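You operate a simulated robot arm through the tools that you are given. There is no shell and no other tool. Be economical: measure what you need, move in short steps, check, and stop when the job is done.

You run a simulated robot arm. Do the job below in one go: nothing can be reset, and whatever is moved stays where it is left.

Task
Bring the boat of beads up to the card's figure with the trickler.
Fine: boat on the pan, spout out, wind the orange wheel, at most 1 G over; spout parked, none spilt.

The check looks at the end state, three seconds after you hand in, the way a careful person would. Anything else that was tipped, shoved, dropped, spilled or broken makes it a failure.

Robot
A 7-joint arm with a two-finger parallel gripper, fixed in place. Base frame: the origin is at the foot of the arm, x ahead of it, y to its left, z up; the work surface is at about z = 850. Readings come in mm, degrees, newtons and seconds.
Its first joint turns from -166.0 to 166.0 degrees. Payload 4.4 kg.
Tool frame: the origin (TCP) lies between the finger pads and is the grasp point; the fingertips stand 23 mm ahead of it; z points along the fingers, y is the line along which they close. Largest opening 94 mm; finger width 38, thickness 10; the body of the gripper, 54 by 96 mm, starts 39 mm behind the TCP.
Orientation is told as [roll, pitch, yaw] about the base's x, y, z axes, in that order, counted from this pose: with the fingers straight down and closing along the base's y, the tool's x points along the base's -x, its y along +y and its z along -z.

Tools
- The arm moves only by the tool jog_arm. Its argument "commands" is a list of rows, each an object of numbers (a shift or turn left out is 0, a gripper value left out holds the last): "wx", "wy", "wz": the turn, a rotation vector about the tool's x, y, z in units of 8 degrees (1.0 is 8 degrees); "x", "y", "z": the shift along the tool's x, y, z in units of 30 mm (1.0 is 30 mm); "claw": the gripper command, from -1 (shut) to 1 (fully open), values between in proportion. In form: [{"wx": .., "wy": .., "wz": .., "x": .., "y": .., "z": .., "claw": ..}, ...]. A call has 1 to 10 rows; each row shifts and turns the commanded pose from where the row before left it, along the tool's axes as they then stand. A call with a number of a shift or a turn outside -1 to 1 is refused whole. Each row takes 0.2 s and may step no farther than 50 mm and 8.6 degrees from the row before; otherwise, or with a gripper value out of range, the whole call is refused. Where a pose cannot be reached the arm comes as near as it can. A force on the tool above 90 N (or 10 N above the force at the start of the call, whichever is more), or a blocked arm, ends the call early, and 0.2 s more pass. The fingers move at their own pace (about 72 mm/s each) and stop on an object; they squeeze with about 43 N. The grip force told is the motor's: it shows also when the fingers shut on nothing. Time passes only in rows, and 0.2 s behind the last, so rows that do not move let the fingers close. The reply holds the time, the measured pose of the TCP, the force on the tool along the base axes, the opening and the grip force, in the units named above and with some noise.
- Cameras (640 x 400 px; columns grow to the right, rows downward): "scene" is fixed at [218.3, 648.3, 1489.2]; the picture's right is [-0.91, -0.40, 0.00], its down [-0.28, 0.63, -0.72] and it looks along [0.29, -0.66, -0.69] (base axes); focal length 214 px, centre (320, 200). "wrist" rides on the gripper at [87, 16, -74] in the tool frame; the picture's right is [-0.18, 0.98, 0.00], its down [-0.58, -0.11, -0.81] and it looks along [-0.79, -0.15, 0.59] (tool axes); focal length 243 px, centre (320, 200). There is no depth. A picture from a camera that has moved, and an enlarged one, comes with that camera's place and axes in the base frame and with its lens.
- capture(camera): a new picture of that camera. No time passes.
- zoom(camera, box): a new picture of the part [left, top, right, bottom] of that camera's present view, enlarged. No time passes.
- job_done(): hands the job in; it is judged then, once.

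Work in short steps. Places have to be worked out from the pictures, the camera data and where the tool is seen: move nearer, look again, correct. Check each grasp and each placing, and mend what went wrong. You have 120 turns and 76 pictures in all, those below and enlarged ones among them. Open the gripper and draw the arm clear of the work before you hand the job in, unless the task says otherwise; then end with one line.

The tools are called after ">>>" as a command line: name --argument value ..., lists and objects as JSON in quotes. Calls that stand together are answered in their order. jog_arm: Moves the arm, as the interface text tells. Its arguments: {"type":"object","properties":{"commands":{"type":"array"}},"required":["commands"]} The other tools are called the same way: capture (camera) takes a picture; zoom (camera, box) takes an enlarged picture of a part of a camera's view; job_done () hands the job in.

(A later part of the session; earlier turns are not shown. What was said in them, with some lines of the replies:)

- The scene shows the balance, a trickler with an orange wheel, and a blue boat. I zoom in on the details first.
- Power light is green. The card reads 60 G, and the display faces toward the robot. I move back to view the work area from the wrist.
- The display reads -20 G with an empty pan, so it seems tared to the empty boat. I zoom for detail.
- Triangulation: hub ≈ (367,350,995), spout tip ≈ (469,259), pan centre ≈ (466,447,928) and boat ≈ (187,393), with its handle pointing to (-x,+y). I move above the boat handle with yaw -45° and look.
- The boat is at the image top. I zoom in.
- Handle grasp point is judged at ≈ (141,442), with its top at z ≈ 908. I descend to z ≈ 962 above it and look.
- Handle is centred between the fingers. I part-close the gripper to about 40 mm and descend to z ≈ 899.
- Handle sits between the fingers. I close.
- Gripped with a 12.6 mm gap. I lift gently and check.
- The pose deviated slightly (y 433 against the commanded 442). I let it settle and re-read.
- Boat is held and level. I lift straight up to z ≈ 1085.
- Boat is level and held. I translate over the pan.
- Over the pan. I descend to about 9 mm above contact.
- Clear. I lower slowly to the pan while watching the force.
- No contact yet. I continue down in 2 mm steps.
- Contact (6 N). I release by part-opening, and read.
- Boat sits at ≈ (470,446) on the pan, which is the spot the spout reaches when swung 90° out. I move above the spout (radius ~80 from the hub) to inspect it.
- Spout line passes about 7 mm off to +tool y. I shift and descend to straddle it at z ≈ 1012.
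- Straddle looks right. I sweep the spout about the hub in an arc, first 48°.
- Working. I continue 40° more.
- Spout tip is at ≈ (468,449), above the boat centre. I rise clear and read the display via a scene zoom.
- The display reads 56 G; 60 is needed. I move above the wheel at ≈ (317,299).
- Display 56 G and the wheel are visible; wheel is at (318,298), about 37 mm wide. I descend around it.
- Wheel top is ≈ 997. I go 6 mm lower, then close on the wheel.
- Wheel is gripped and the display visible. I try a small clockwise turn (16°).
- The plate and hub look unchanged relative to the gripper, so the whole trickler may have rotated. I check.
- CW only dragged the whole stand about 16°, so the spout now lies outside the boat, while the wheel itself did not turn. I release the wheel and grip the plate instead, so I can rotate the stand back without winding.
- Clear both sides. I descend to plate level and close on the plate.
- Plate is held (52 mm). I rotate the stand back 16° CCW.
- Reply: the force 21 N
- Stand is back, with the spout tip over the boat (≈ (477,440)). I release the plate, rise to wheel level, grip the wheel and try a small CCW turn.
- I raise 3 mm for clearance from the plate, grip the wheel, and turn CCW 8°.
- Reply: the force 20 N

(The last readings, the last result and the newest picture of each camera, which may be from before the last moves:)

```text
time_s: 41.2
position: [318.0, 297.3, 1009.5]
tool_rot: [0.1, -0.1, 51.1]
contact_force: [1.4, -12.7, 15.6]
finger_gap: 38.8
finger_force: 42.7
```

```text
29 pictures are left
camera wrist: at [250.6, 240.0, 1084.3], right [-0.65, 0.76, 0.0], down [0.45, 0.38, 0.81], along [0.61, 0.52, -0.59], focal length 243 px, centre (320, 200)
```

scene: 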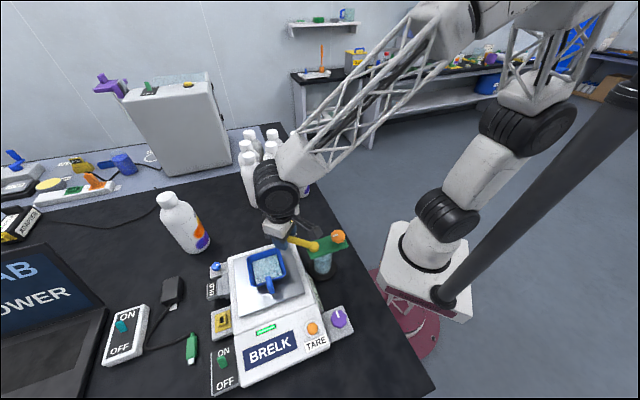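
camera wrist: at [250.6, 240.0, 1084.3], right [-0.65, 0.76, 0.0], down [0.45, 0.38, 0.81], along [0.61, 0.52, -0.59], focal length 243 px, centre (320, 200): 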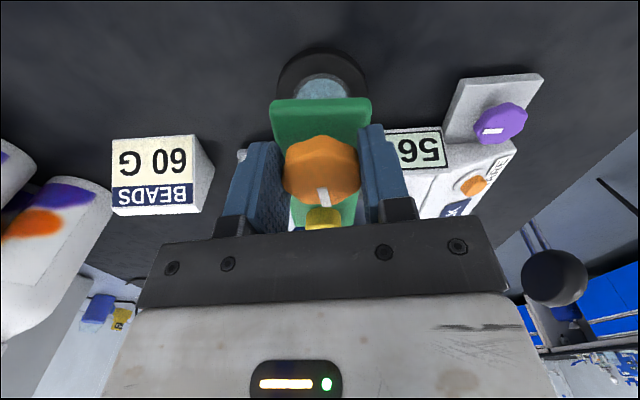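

CCW turns the wheel relative to the plate; display still 56. I continue CCW by 16°.

>>> jog_arm --commands '[{"wz": -0.5}, {"wz": -0.5}, {"wz": -0.5}, {"wz": -0.5}, {}, {}]'

>>> capture --camera "wrist"

>>> zoom --camera "scene" --box '[220, 200, 380, 310]'

```text
time_s: 42.6
position: [319.0, 297.7, 1010.0]
tool_rot: [-0.1, -0.2, 67.0]
contact_force: [-7.5, -23.3, 40.5]
finger_gap: 39.0
finger_force: 43.2
```

```text
28 pictures are left
camera wrist: at [269.2, 224.4, 1084.4], right [-0.83, 0.55, 0.0], down [0.33, 0.49, 0.81], along [0.45, 0.67, -0.59], focal length 243 px, centre (320, 200)
```

wrist: 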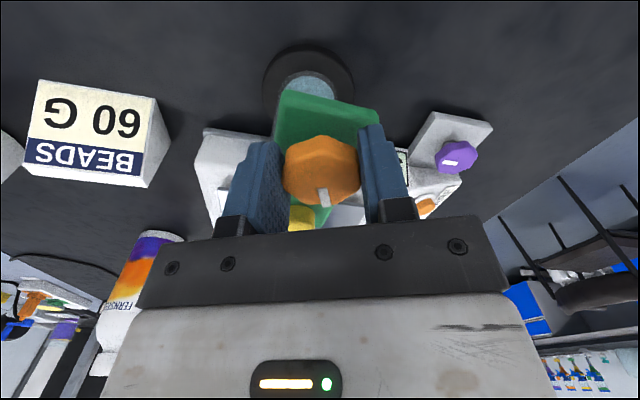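

```text
3.64 times, centred on (300, 255) of scene
camera zoom: at [218.3, 648.3, 1489.2], right [-0.91, -0.4, 0.0], down [-0.28, 0.63, -0.72], along [0.29, -0.66, -0.69], focal length 780 px, centre (393, 0)
```

zoom: 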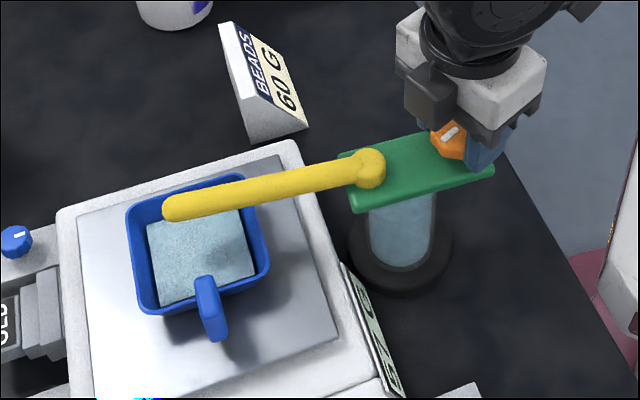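

Wheel turned about 24° and the stand stayed put. I read the display and relieve the force by releasing.

>>> jog_arm --commands '[{"claw": 0}, {"claw": 0.1}, {}]'

>>> zoom --camera "scene" --box '[302, 262, 342, 312]'

```text
time_s: 43.4
position: [318.1, 297.1, 1009.5]
tool_rot: [-0.1, 0.1, 67.0]
contact_force: [0.1, 0.6, 0.5]
finger_gap: 51.8
finger_force: 0.0
```

```text
8.00 times, centred on (322, 287) of scene
camera zoom: at [218.3, 648.3, 1489.2], right [-0.91, -0.4, 0.0], down [-0.28, 0.63, -0.72], along [0.29, -0.66, -0.69], focal length 1716 px, centre (304, -496)
```

zoom: 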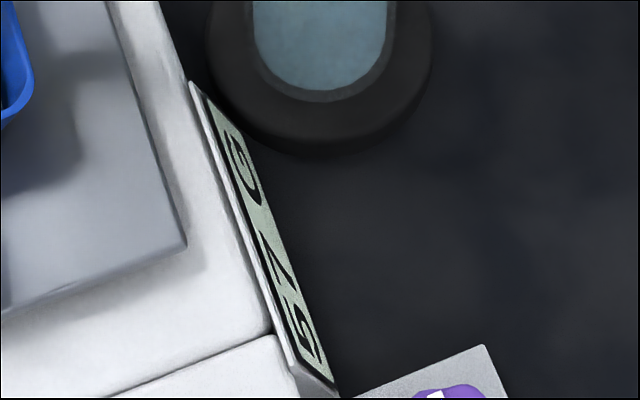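

57 G: about 24° per gram. I rotate the open gripper back 48°, regrip and turn on.

>>> jog_arm --commands '[{"claw": 0.35}, {"wz": 1}, {"wz": 1}, {"wz": 1}, {"wz": 1}, {"wz": 1}, {"wz": 1}, {}]'

>>> jog_arm --commands '[{"claw": 0}, {"claw": -0.6}, {"claw": -1}, {"claw": -1}, {"wz": -0.5}, {"wz": -0.5}, {"wz": -0.5}, {"wz": -0.5}, {}]'

>>> capture --camera "wrist"

```text
time_s: 45.2
position: [318.8, 297.6, 1009.0]
tool_rot: [0.1, 0.0, 18.9]
contact_force: [-0.4, 0.1, -0.9]
finger_gap: 63.5
finger_force: 0.1
```

```text
time_s: 47.2
position: [318.0, 297.7, 1008.9]
tool_rot: [0.0, 0.0, 35.1]
contact_force: [-4.1, -4.0, -0.2]
finger_gap: 38.7
finger_force: 43.3
```

```text
25 pictures are left
camera wrist: at [238.1, 261.3, 1084.3], right [-0.41, 0.91, 0.0], down [0.54, 0.24, 0.81], along [0.73, 0.33, -0.59], focal length 243 px, centre (320, 200)
```

wrist: 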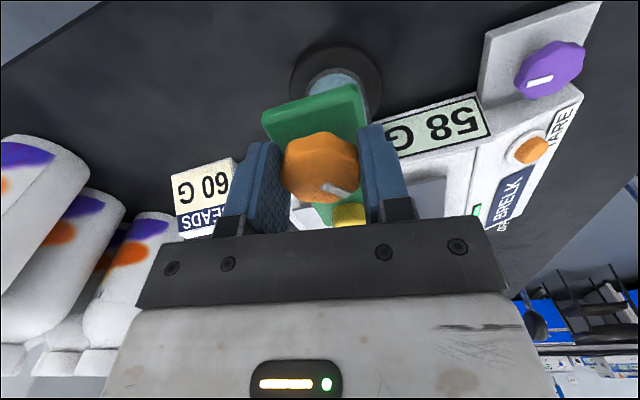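

58 G. Another 16°, checking the stand too.

>>> jog_arm --commands '[{"wz": -0.5}, {"wz": -0.5}, {"wz": -0.5}, {"wz": -0.5}, {}]'

>>> capture --camera "wrist"

```text
time_s: 48.4
position: [319.4, 296.3, 1009.7]
tool_rot: [-0.1, -0.1, 51.0]
contact_force: [-12.6, -9.2, 16.0]
finger_gap: 38.8
finger_force: 43.0
```

```text
24 pictures are left
camera wrist: at [251.4, 240.0, 1084.1], right [-0.65, 0.76, 0.0], down [0.45, 0.38, 0.81], along [0.61, 0.52, -0.59], focal length 243 px, centre (320, 200)
```

wrist: 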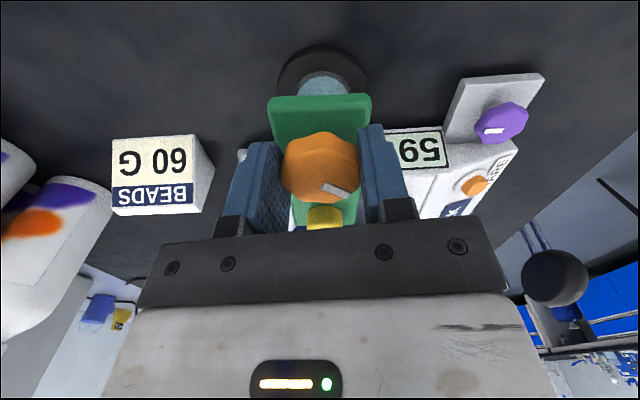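

59 G. A further 12° in small steps.

>>> jog_arm --commands '[{"wz": -0.5}, {"wz": -0.5}, {"wz": -0.5}, {}]'

>>> zoom --camera "scene" --box '[302, 262, 342, 312]'

```text
time_s: 49.4
position: [319.3, 296.9, 1009.5]
tool_rot: [0.0, 0.0, 63.0]
contact_force: [-2.5, -11.7, 14.0]
finger_gap: 39.0
finger_force: 43.2
```

```text
8.00 times, centred on (322, 287) of scene
camera zoom: at [218.3, 648.3, 1489.2], right [-0.91, -0.4, 0.0], down [-0.28, 0.63, -0.72], along [0.29, -0.66, -0.69], focal length 1716 px, centre (304, -496)
```

zoom: 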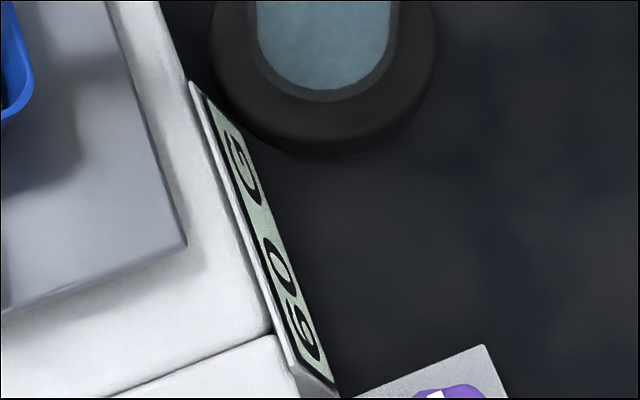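

60 G shown. To be safely at 60 rather than rounded up, I nudge 2° and look again.

>>> jog_arm --commands '[{"wz": -0.25}, {}, {}]'

>>> zoom --camera "scene" --box '[302, 262, 342, 312]'

```text
time_s: 50.2
position: [318.3, 296.1, 1009.1]
tool_rot: [0.0, 0.0, 65.1]
contact_force: [1.5, -12.6, 15.5]
finger_gap: 38.7
finger_force: 43.4
```

```text
8.00 times, centred on (322, 287) of scene
camera zoom: at [218.3, 648.3, 1489.2], right [-0.91, -0.4, 0.0], down [-0.28, 0.63, -0.72], along [0.29, -0.66, -0.69], focal length 1716 px, centre (304, -496)
```

zoom: 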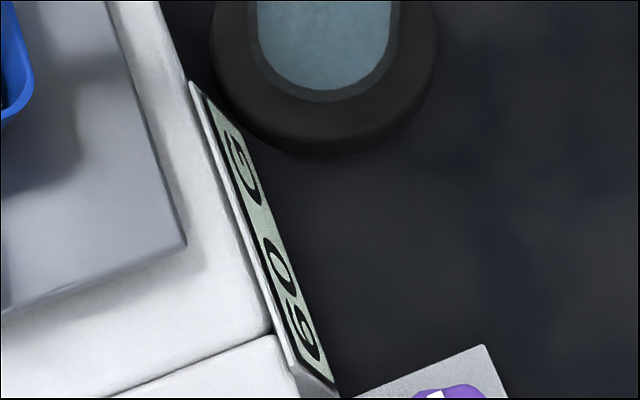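

Still 60. One more 2° nudge.

>>> jog_arm --commands '[{"wz": -0.3}, {}, {}]'

>>> zoom --camera "scene" --box '[302, 262, 342, 312]'

```text
time_s: 51.0
position: [317.1, 295.3, 1008.6]
tool_rot: [0.0, 0.0, 67.4]
contact_force: [1.6, -7.7, 7.2]
finger_gap: 38.7
finger_force: 42.9
```

```text
8.00 times, centred on (322, 287) of scene
camera zoom: at [218.3, 648.3, 1489.2], right [-0.91, -0.4, 0.0], down [-0.28, 0.63, -0.72], along [0.29, -0.66, -0.69], focal length 1716 px, centre (304, -496)
```

zoom: 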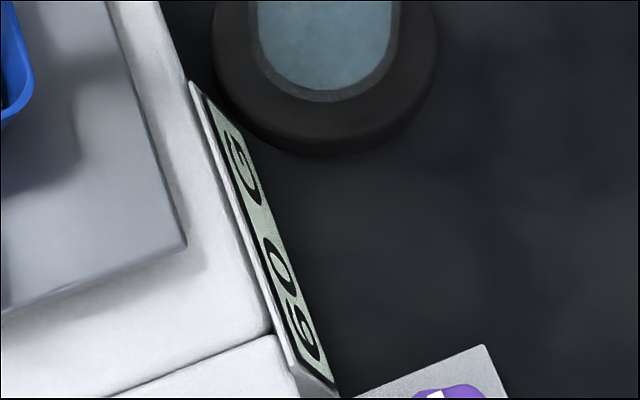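

Good, 60 G. I open, rise, and capture to plan swinging the spout back.

>>> jog_arm --commands '[{"claw": 0}, {"claw": 0.3}, {"z": -0.4}, {"z": -0.8}, {"z": -0.9}, {"z": -0.7}, {"wz": 1}, {"wz": 1}, {"wz": 1}, {"wz": 0.4}]'

>>> capture --camera "wrist"

>>> zoom --camera "scene" --box '[220, 200, 380, 310]'

```text
time_s: 53.2
position: [318.5, 296.4, 1092.9]
tool_rot: [0.0, 0.0, 40.1]
contact_force: [0.1, 0.1, -0.2]
finger_gap: 61.2
finger_force: 0.0
```

```text
20 pictures are left
camera wrist: at [241.6, 253.6, 1168.0], right [-0.49, 0.87, 0.0], down [0.51, 0.29, 0.81], along [0.7, 0.4, -0.59], focal length 243 px, centre (320, 200)
```

wrist: 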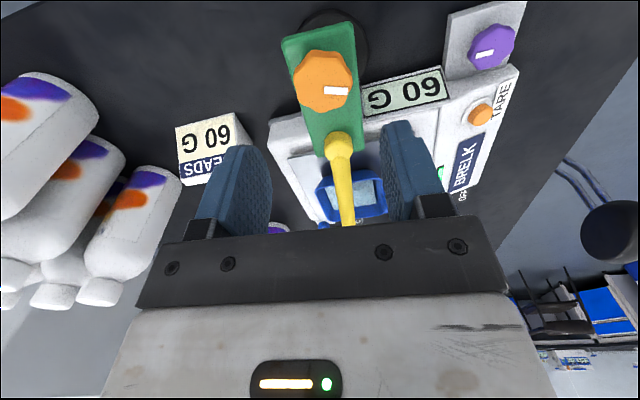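

```text
3.64 times, centred on (300, 255) of scene
camera zoom: at [218.3, 648.3, 1489.2], right [-0.91, -0.4, 0.0], down [-0.28, 0.63, -0.72], along [0.29, -0.66, -0.69], focal length 780 px, centre (393, 0)
```

zoom: 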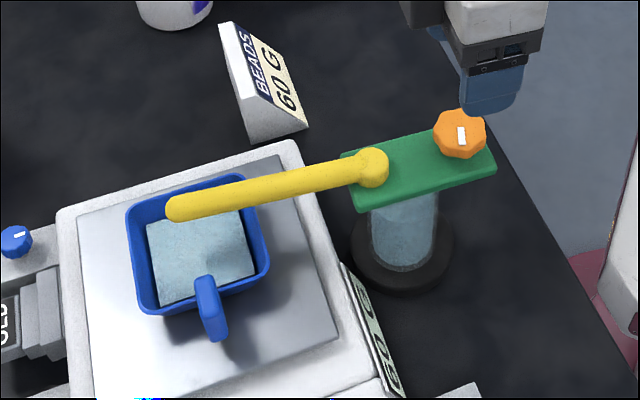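

Display confirms 60 G. Hub ≈ (367,346), spout at ≈ 40°. I move above it, then descend to straddle.

>>> jog_arm --commands '[{"x": -0.837, "y": 0.042, "claw": 0.0}, {"x": -0.837, "y": 0.042}, {"x": -0.837, "y": 0.042}, {"x": -0.837, "y": 0.042}, {"x": -0.837, "y": 0.042}, {"x": -0.837, "y": 0.042}, {}]'

>>> capture --camera "wrist"

```text
time_s: 54.8
position: [429.4, 398.4, 1093.4]
tool_rot: [0.0, 0.0, 40.2]
contact_force: [0.6, 0.6, 0.2]
finger_gap: 46.8
finger_force: 0.1
```

```text
18 pictures are left
camera wrist: at [352.4, 356.2, 1168.3], right [-0.49, 0.87, 0.0], down [0.51, 0.29, 0.81], along [0.7, 0.4, -0.59], focal length 243 px, centre (320, 200)
```

wrist: 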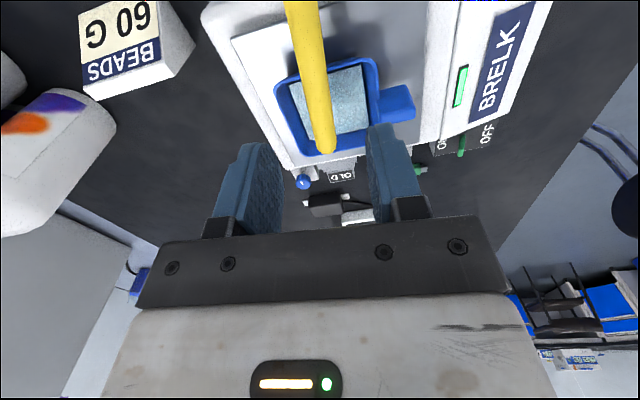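

Spout is 3 mm to -y of the tool centre. I correct and descend to z 1012.

>>> jog_arm --commands '[{"y": -0.1}, {"z": 0.8}, {"z": 0.8}, {"z": 0.7}, {"z": 0.4}, {}]'

>>> capture --camera "wrist"

```text
time_s: 56.2
position: [431.7, 398.3, 1010.8]
tool_rot: [0.0, 0.1, 40.1]
contact_force: [1.0, 0.4, 0.7]
finger_gap: 47.0
finger_force: 0.0
```

```text
17 pictures are left
camera wrist: at [354.1, 354.8, 1086.5], right [-0.49, 0.87, 0.0], down [0.51, 0.29, 0.81], along [0.7, 0.4, -0.59], focal length 243 px, centre (320, 200)
```

wrist: 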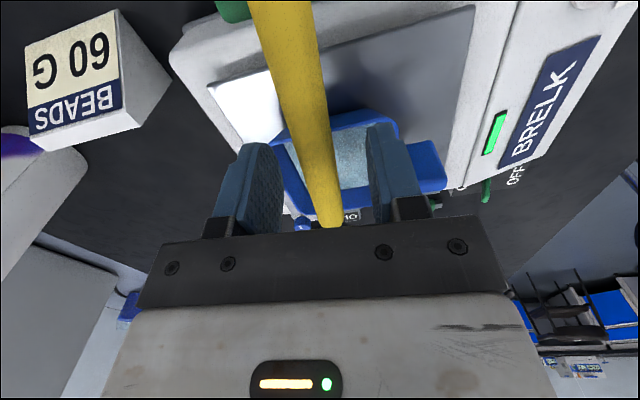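

Straddled. I narrow the gap to 30 mm and sweep the spout CW back toward park.

>>> jog_arm --commands '[{"claw": -0.36}, {"claw": -0.36, "wz": 1, "y": -0.386, "x": 0.034}, {"wz": 1, "y": -0.386, "x": 0.034}, {"wz": 1, "y": -0.386, "x": 0.034}, {"wz": 1, "y": -0.386, "x": 0.034}, {"wz": 1, "y": -0.386, "x": 0.034}, {"wz": 1, "y": -0.386, "x": 0.034}, {}]'

>>> zoom --camera "scene" --box '[220, 190, 380, 310]'

```text
time_s: 58.0
position: [447.3, 331.1, 1011.2]
tool_rot: [0.0, 0.1, -7.8]
contact_force: [-0.3, -0.2, -0.4]
finger_gap: 30.1
finger_force: 0.1
```

```text
3.33 times, centred on (300, 250) of scene
camera zoom: at [218.3, 648.3, 1489.2], right [-0.91, -0.4, 0.0], down [-0.28, 0.63, -0.72], along [0.29, -0.66, -0.69], focal length 715 px, centre (387, 33)
```

zoom: 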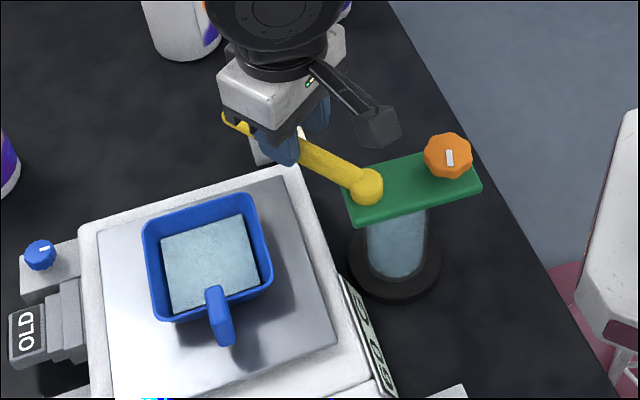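

Good progress. Another 32°, then check against the parked direction (-42.5°).

>>> jog_arm --commands '[{"wz": 1, "y": -0.386, "x": 0.034}, {"wz": 1, "y": -0.386, "x": 0.034}, {"wz": 1, "y": -0.386, "x": 0.034}, {"wz": 1, "y": -0.386, "x": 0.034}, {}]'

>>> capture --camera "wrist"

>>> zoom --camera "scene" --box '[250, 180, 370, 280]'

```text
time_s: 59.2
position: [428.0, 290.8, 1012.2]
tool_rot: [-0.1, -0.1, -40.0]
contact_force: [0.7, 0.4, -0.7]
finger_gap: 30.1
finger_force: 0.0
```

```text
15 pictures are left
camera wrist: at [371.6, 359.2, 1087.6], right [0.77, 0.64, 0.0], down [0.38, -0.46, 0.81], along [0.51, -0.62, -0.59], focal length 243 px, centre (320, 200)
```

wrist: 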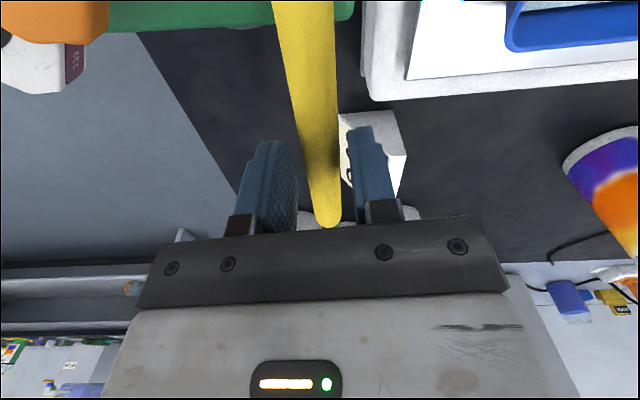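

```text
4.00 times, centred on (310, 230) of scene
camera zoom: at [218.3, 648.3, 1489.2], right [-0.91, -0.4, 0.0], down [-0.28, 0.63, -0.72], along [0.29, -0.66, -0.69], focal length 858 px, centre (360, 80)
```

zoom: 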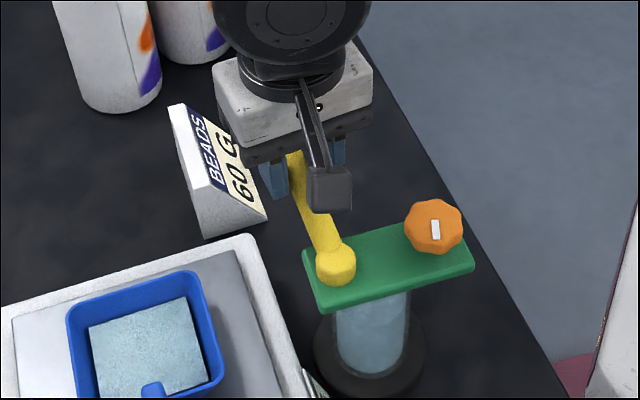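

Spout is at ≈ -43°, matching its original parked direction. I rise clear and retreat.

>>> jog_arm --commands '[{"claw": -0.1}, {"z": -0.6}, {"z": -0.9}, {"z": -0.9}, {"z": -0.9}, {"z": -0.9}, {"z": -0.9}, {"x": 0.8, "y": -0.8}, {"x": 0.8, "y": -0.8}, {"x": 0.8, "y": -0.8}]'

>>> zoom --camera "scene" --box '[210, 190, 370, 320]'

>>> capture --camera "wrist"

```text
time_s: 61.4
position: [326.5, 280.6, 1164.4]
tool_rot: [0.0, 0.0, -39.7]
contact_force: [0.1, -0.4, -0.1]
finger_gap: 42.3
finger_force: 0.1
```

```text
3.08 times, centred on (290, 255) of scene
camera zoom: at [218.3, 648.3, 1489.2], right [-0.91, -0.4, 0.0], down [-0.28, 0.63, -0.72], along [0.29, -0.66, -0.69], focal length 660 px, centre (412, 31)
```

zoom: 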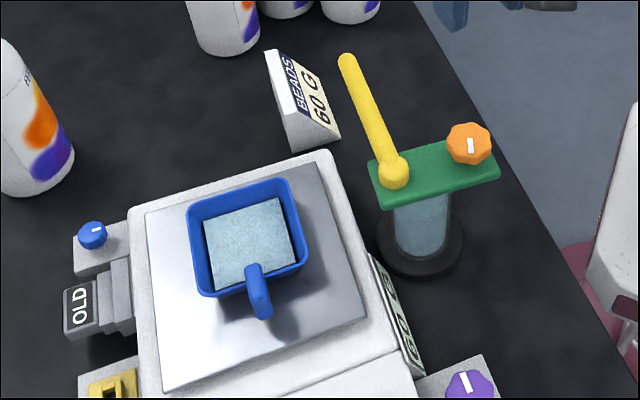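

```text
12 pictures are left
camera wrist: at [270.2, 348.7, 1239.7], right [0.77, 0.64, 0.0], down [0.38, -0.46, 0.81], along [0.51, -0.62, -0.59], focal length 243 px, centre (320, 200)
```

wrist: 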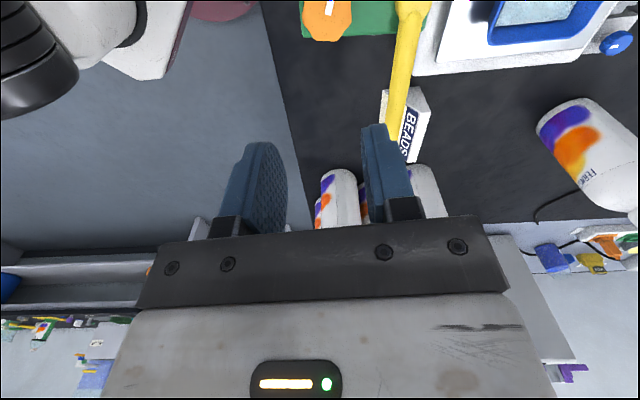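

Everything matches the original layout. I open the gripper and do a final check of the display and for any spilled beads.

>>> jog_arm --commands '[{"claw": 1, "z": -0.8}, {"z": -0.8}, {"z": -0.8}, {}]'

>>> zoom --camera "scene" --box '[302, 262, 342, 312]'

>>> zoom --camera "scene" --box '[230, 225, 330, 300]'

```text
time_s: 62.4
position: [327.1, 282.7, 1235.9]
tool_rot: [0.0, 0.1, -39.8]
contact_force: [0.3, -0.4, 0.1]
finger_gap: 93.9
finger_force: 0.0
```

```text
8.00 times, centred on (322, 287) of scene
camera zoom: at [218.3, 648.3, 1489.2], right [-0.91, -0.4, 0.0], down [-0.28, 0.63, -0.72], along [0.29, -0.66, -0.69], focal length 1716 px, centre (304, -496)
```

zoom: 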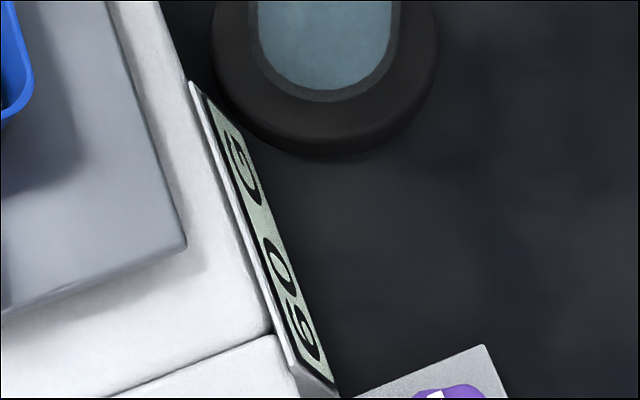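

```text
5.33 times, centred on (280, 262) of scene
camera zoom: at [218.3, 648.3, 1489.2], right [-0.91, -0.4, 0.0], down [-0.28, 0.63, -0.72], along [0.29, -0.66, -0.69], focal length 1144 px, centre (533, -133)
```

zoom: 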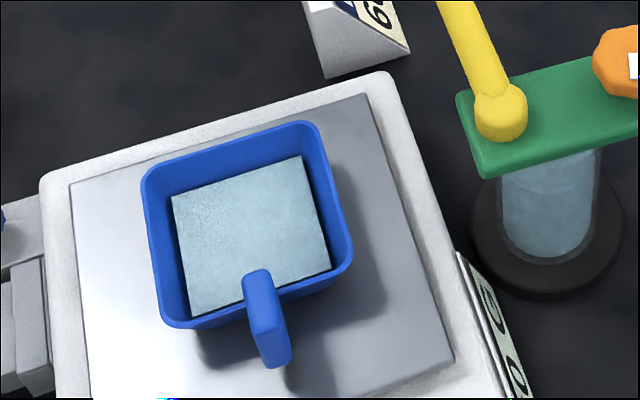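

The display reads 60 G, no beads are spilt, the spout is parked and the arm is clear. I hand in.

>>> job_done

```text
The job is handed in.
```

The boat is on the pan reading 60 G, matching the card. The spout is parked, I saw no spilt beads, and the arm is clear. My first try at the wheel, clockwise, turned the whole trickler stand about 16°. I turned it back to within a few degrees before any beads ran, then wound the wheel the other way.
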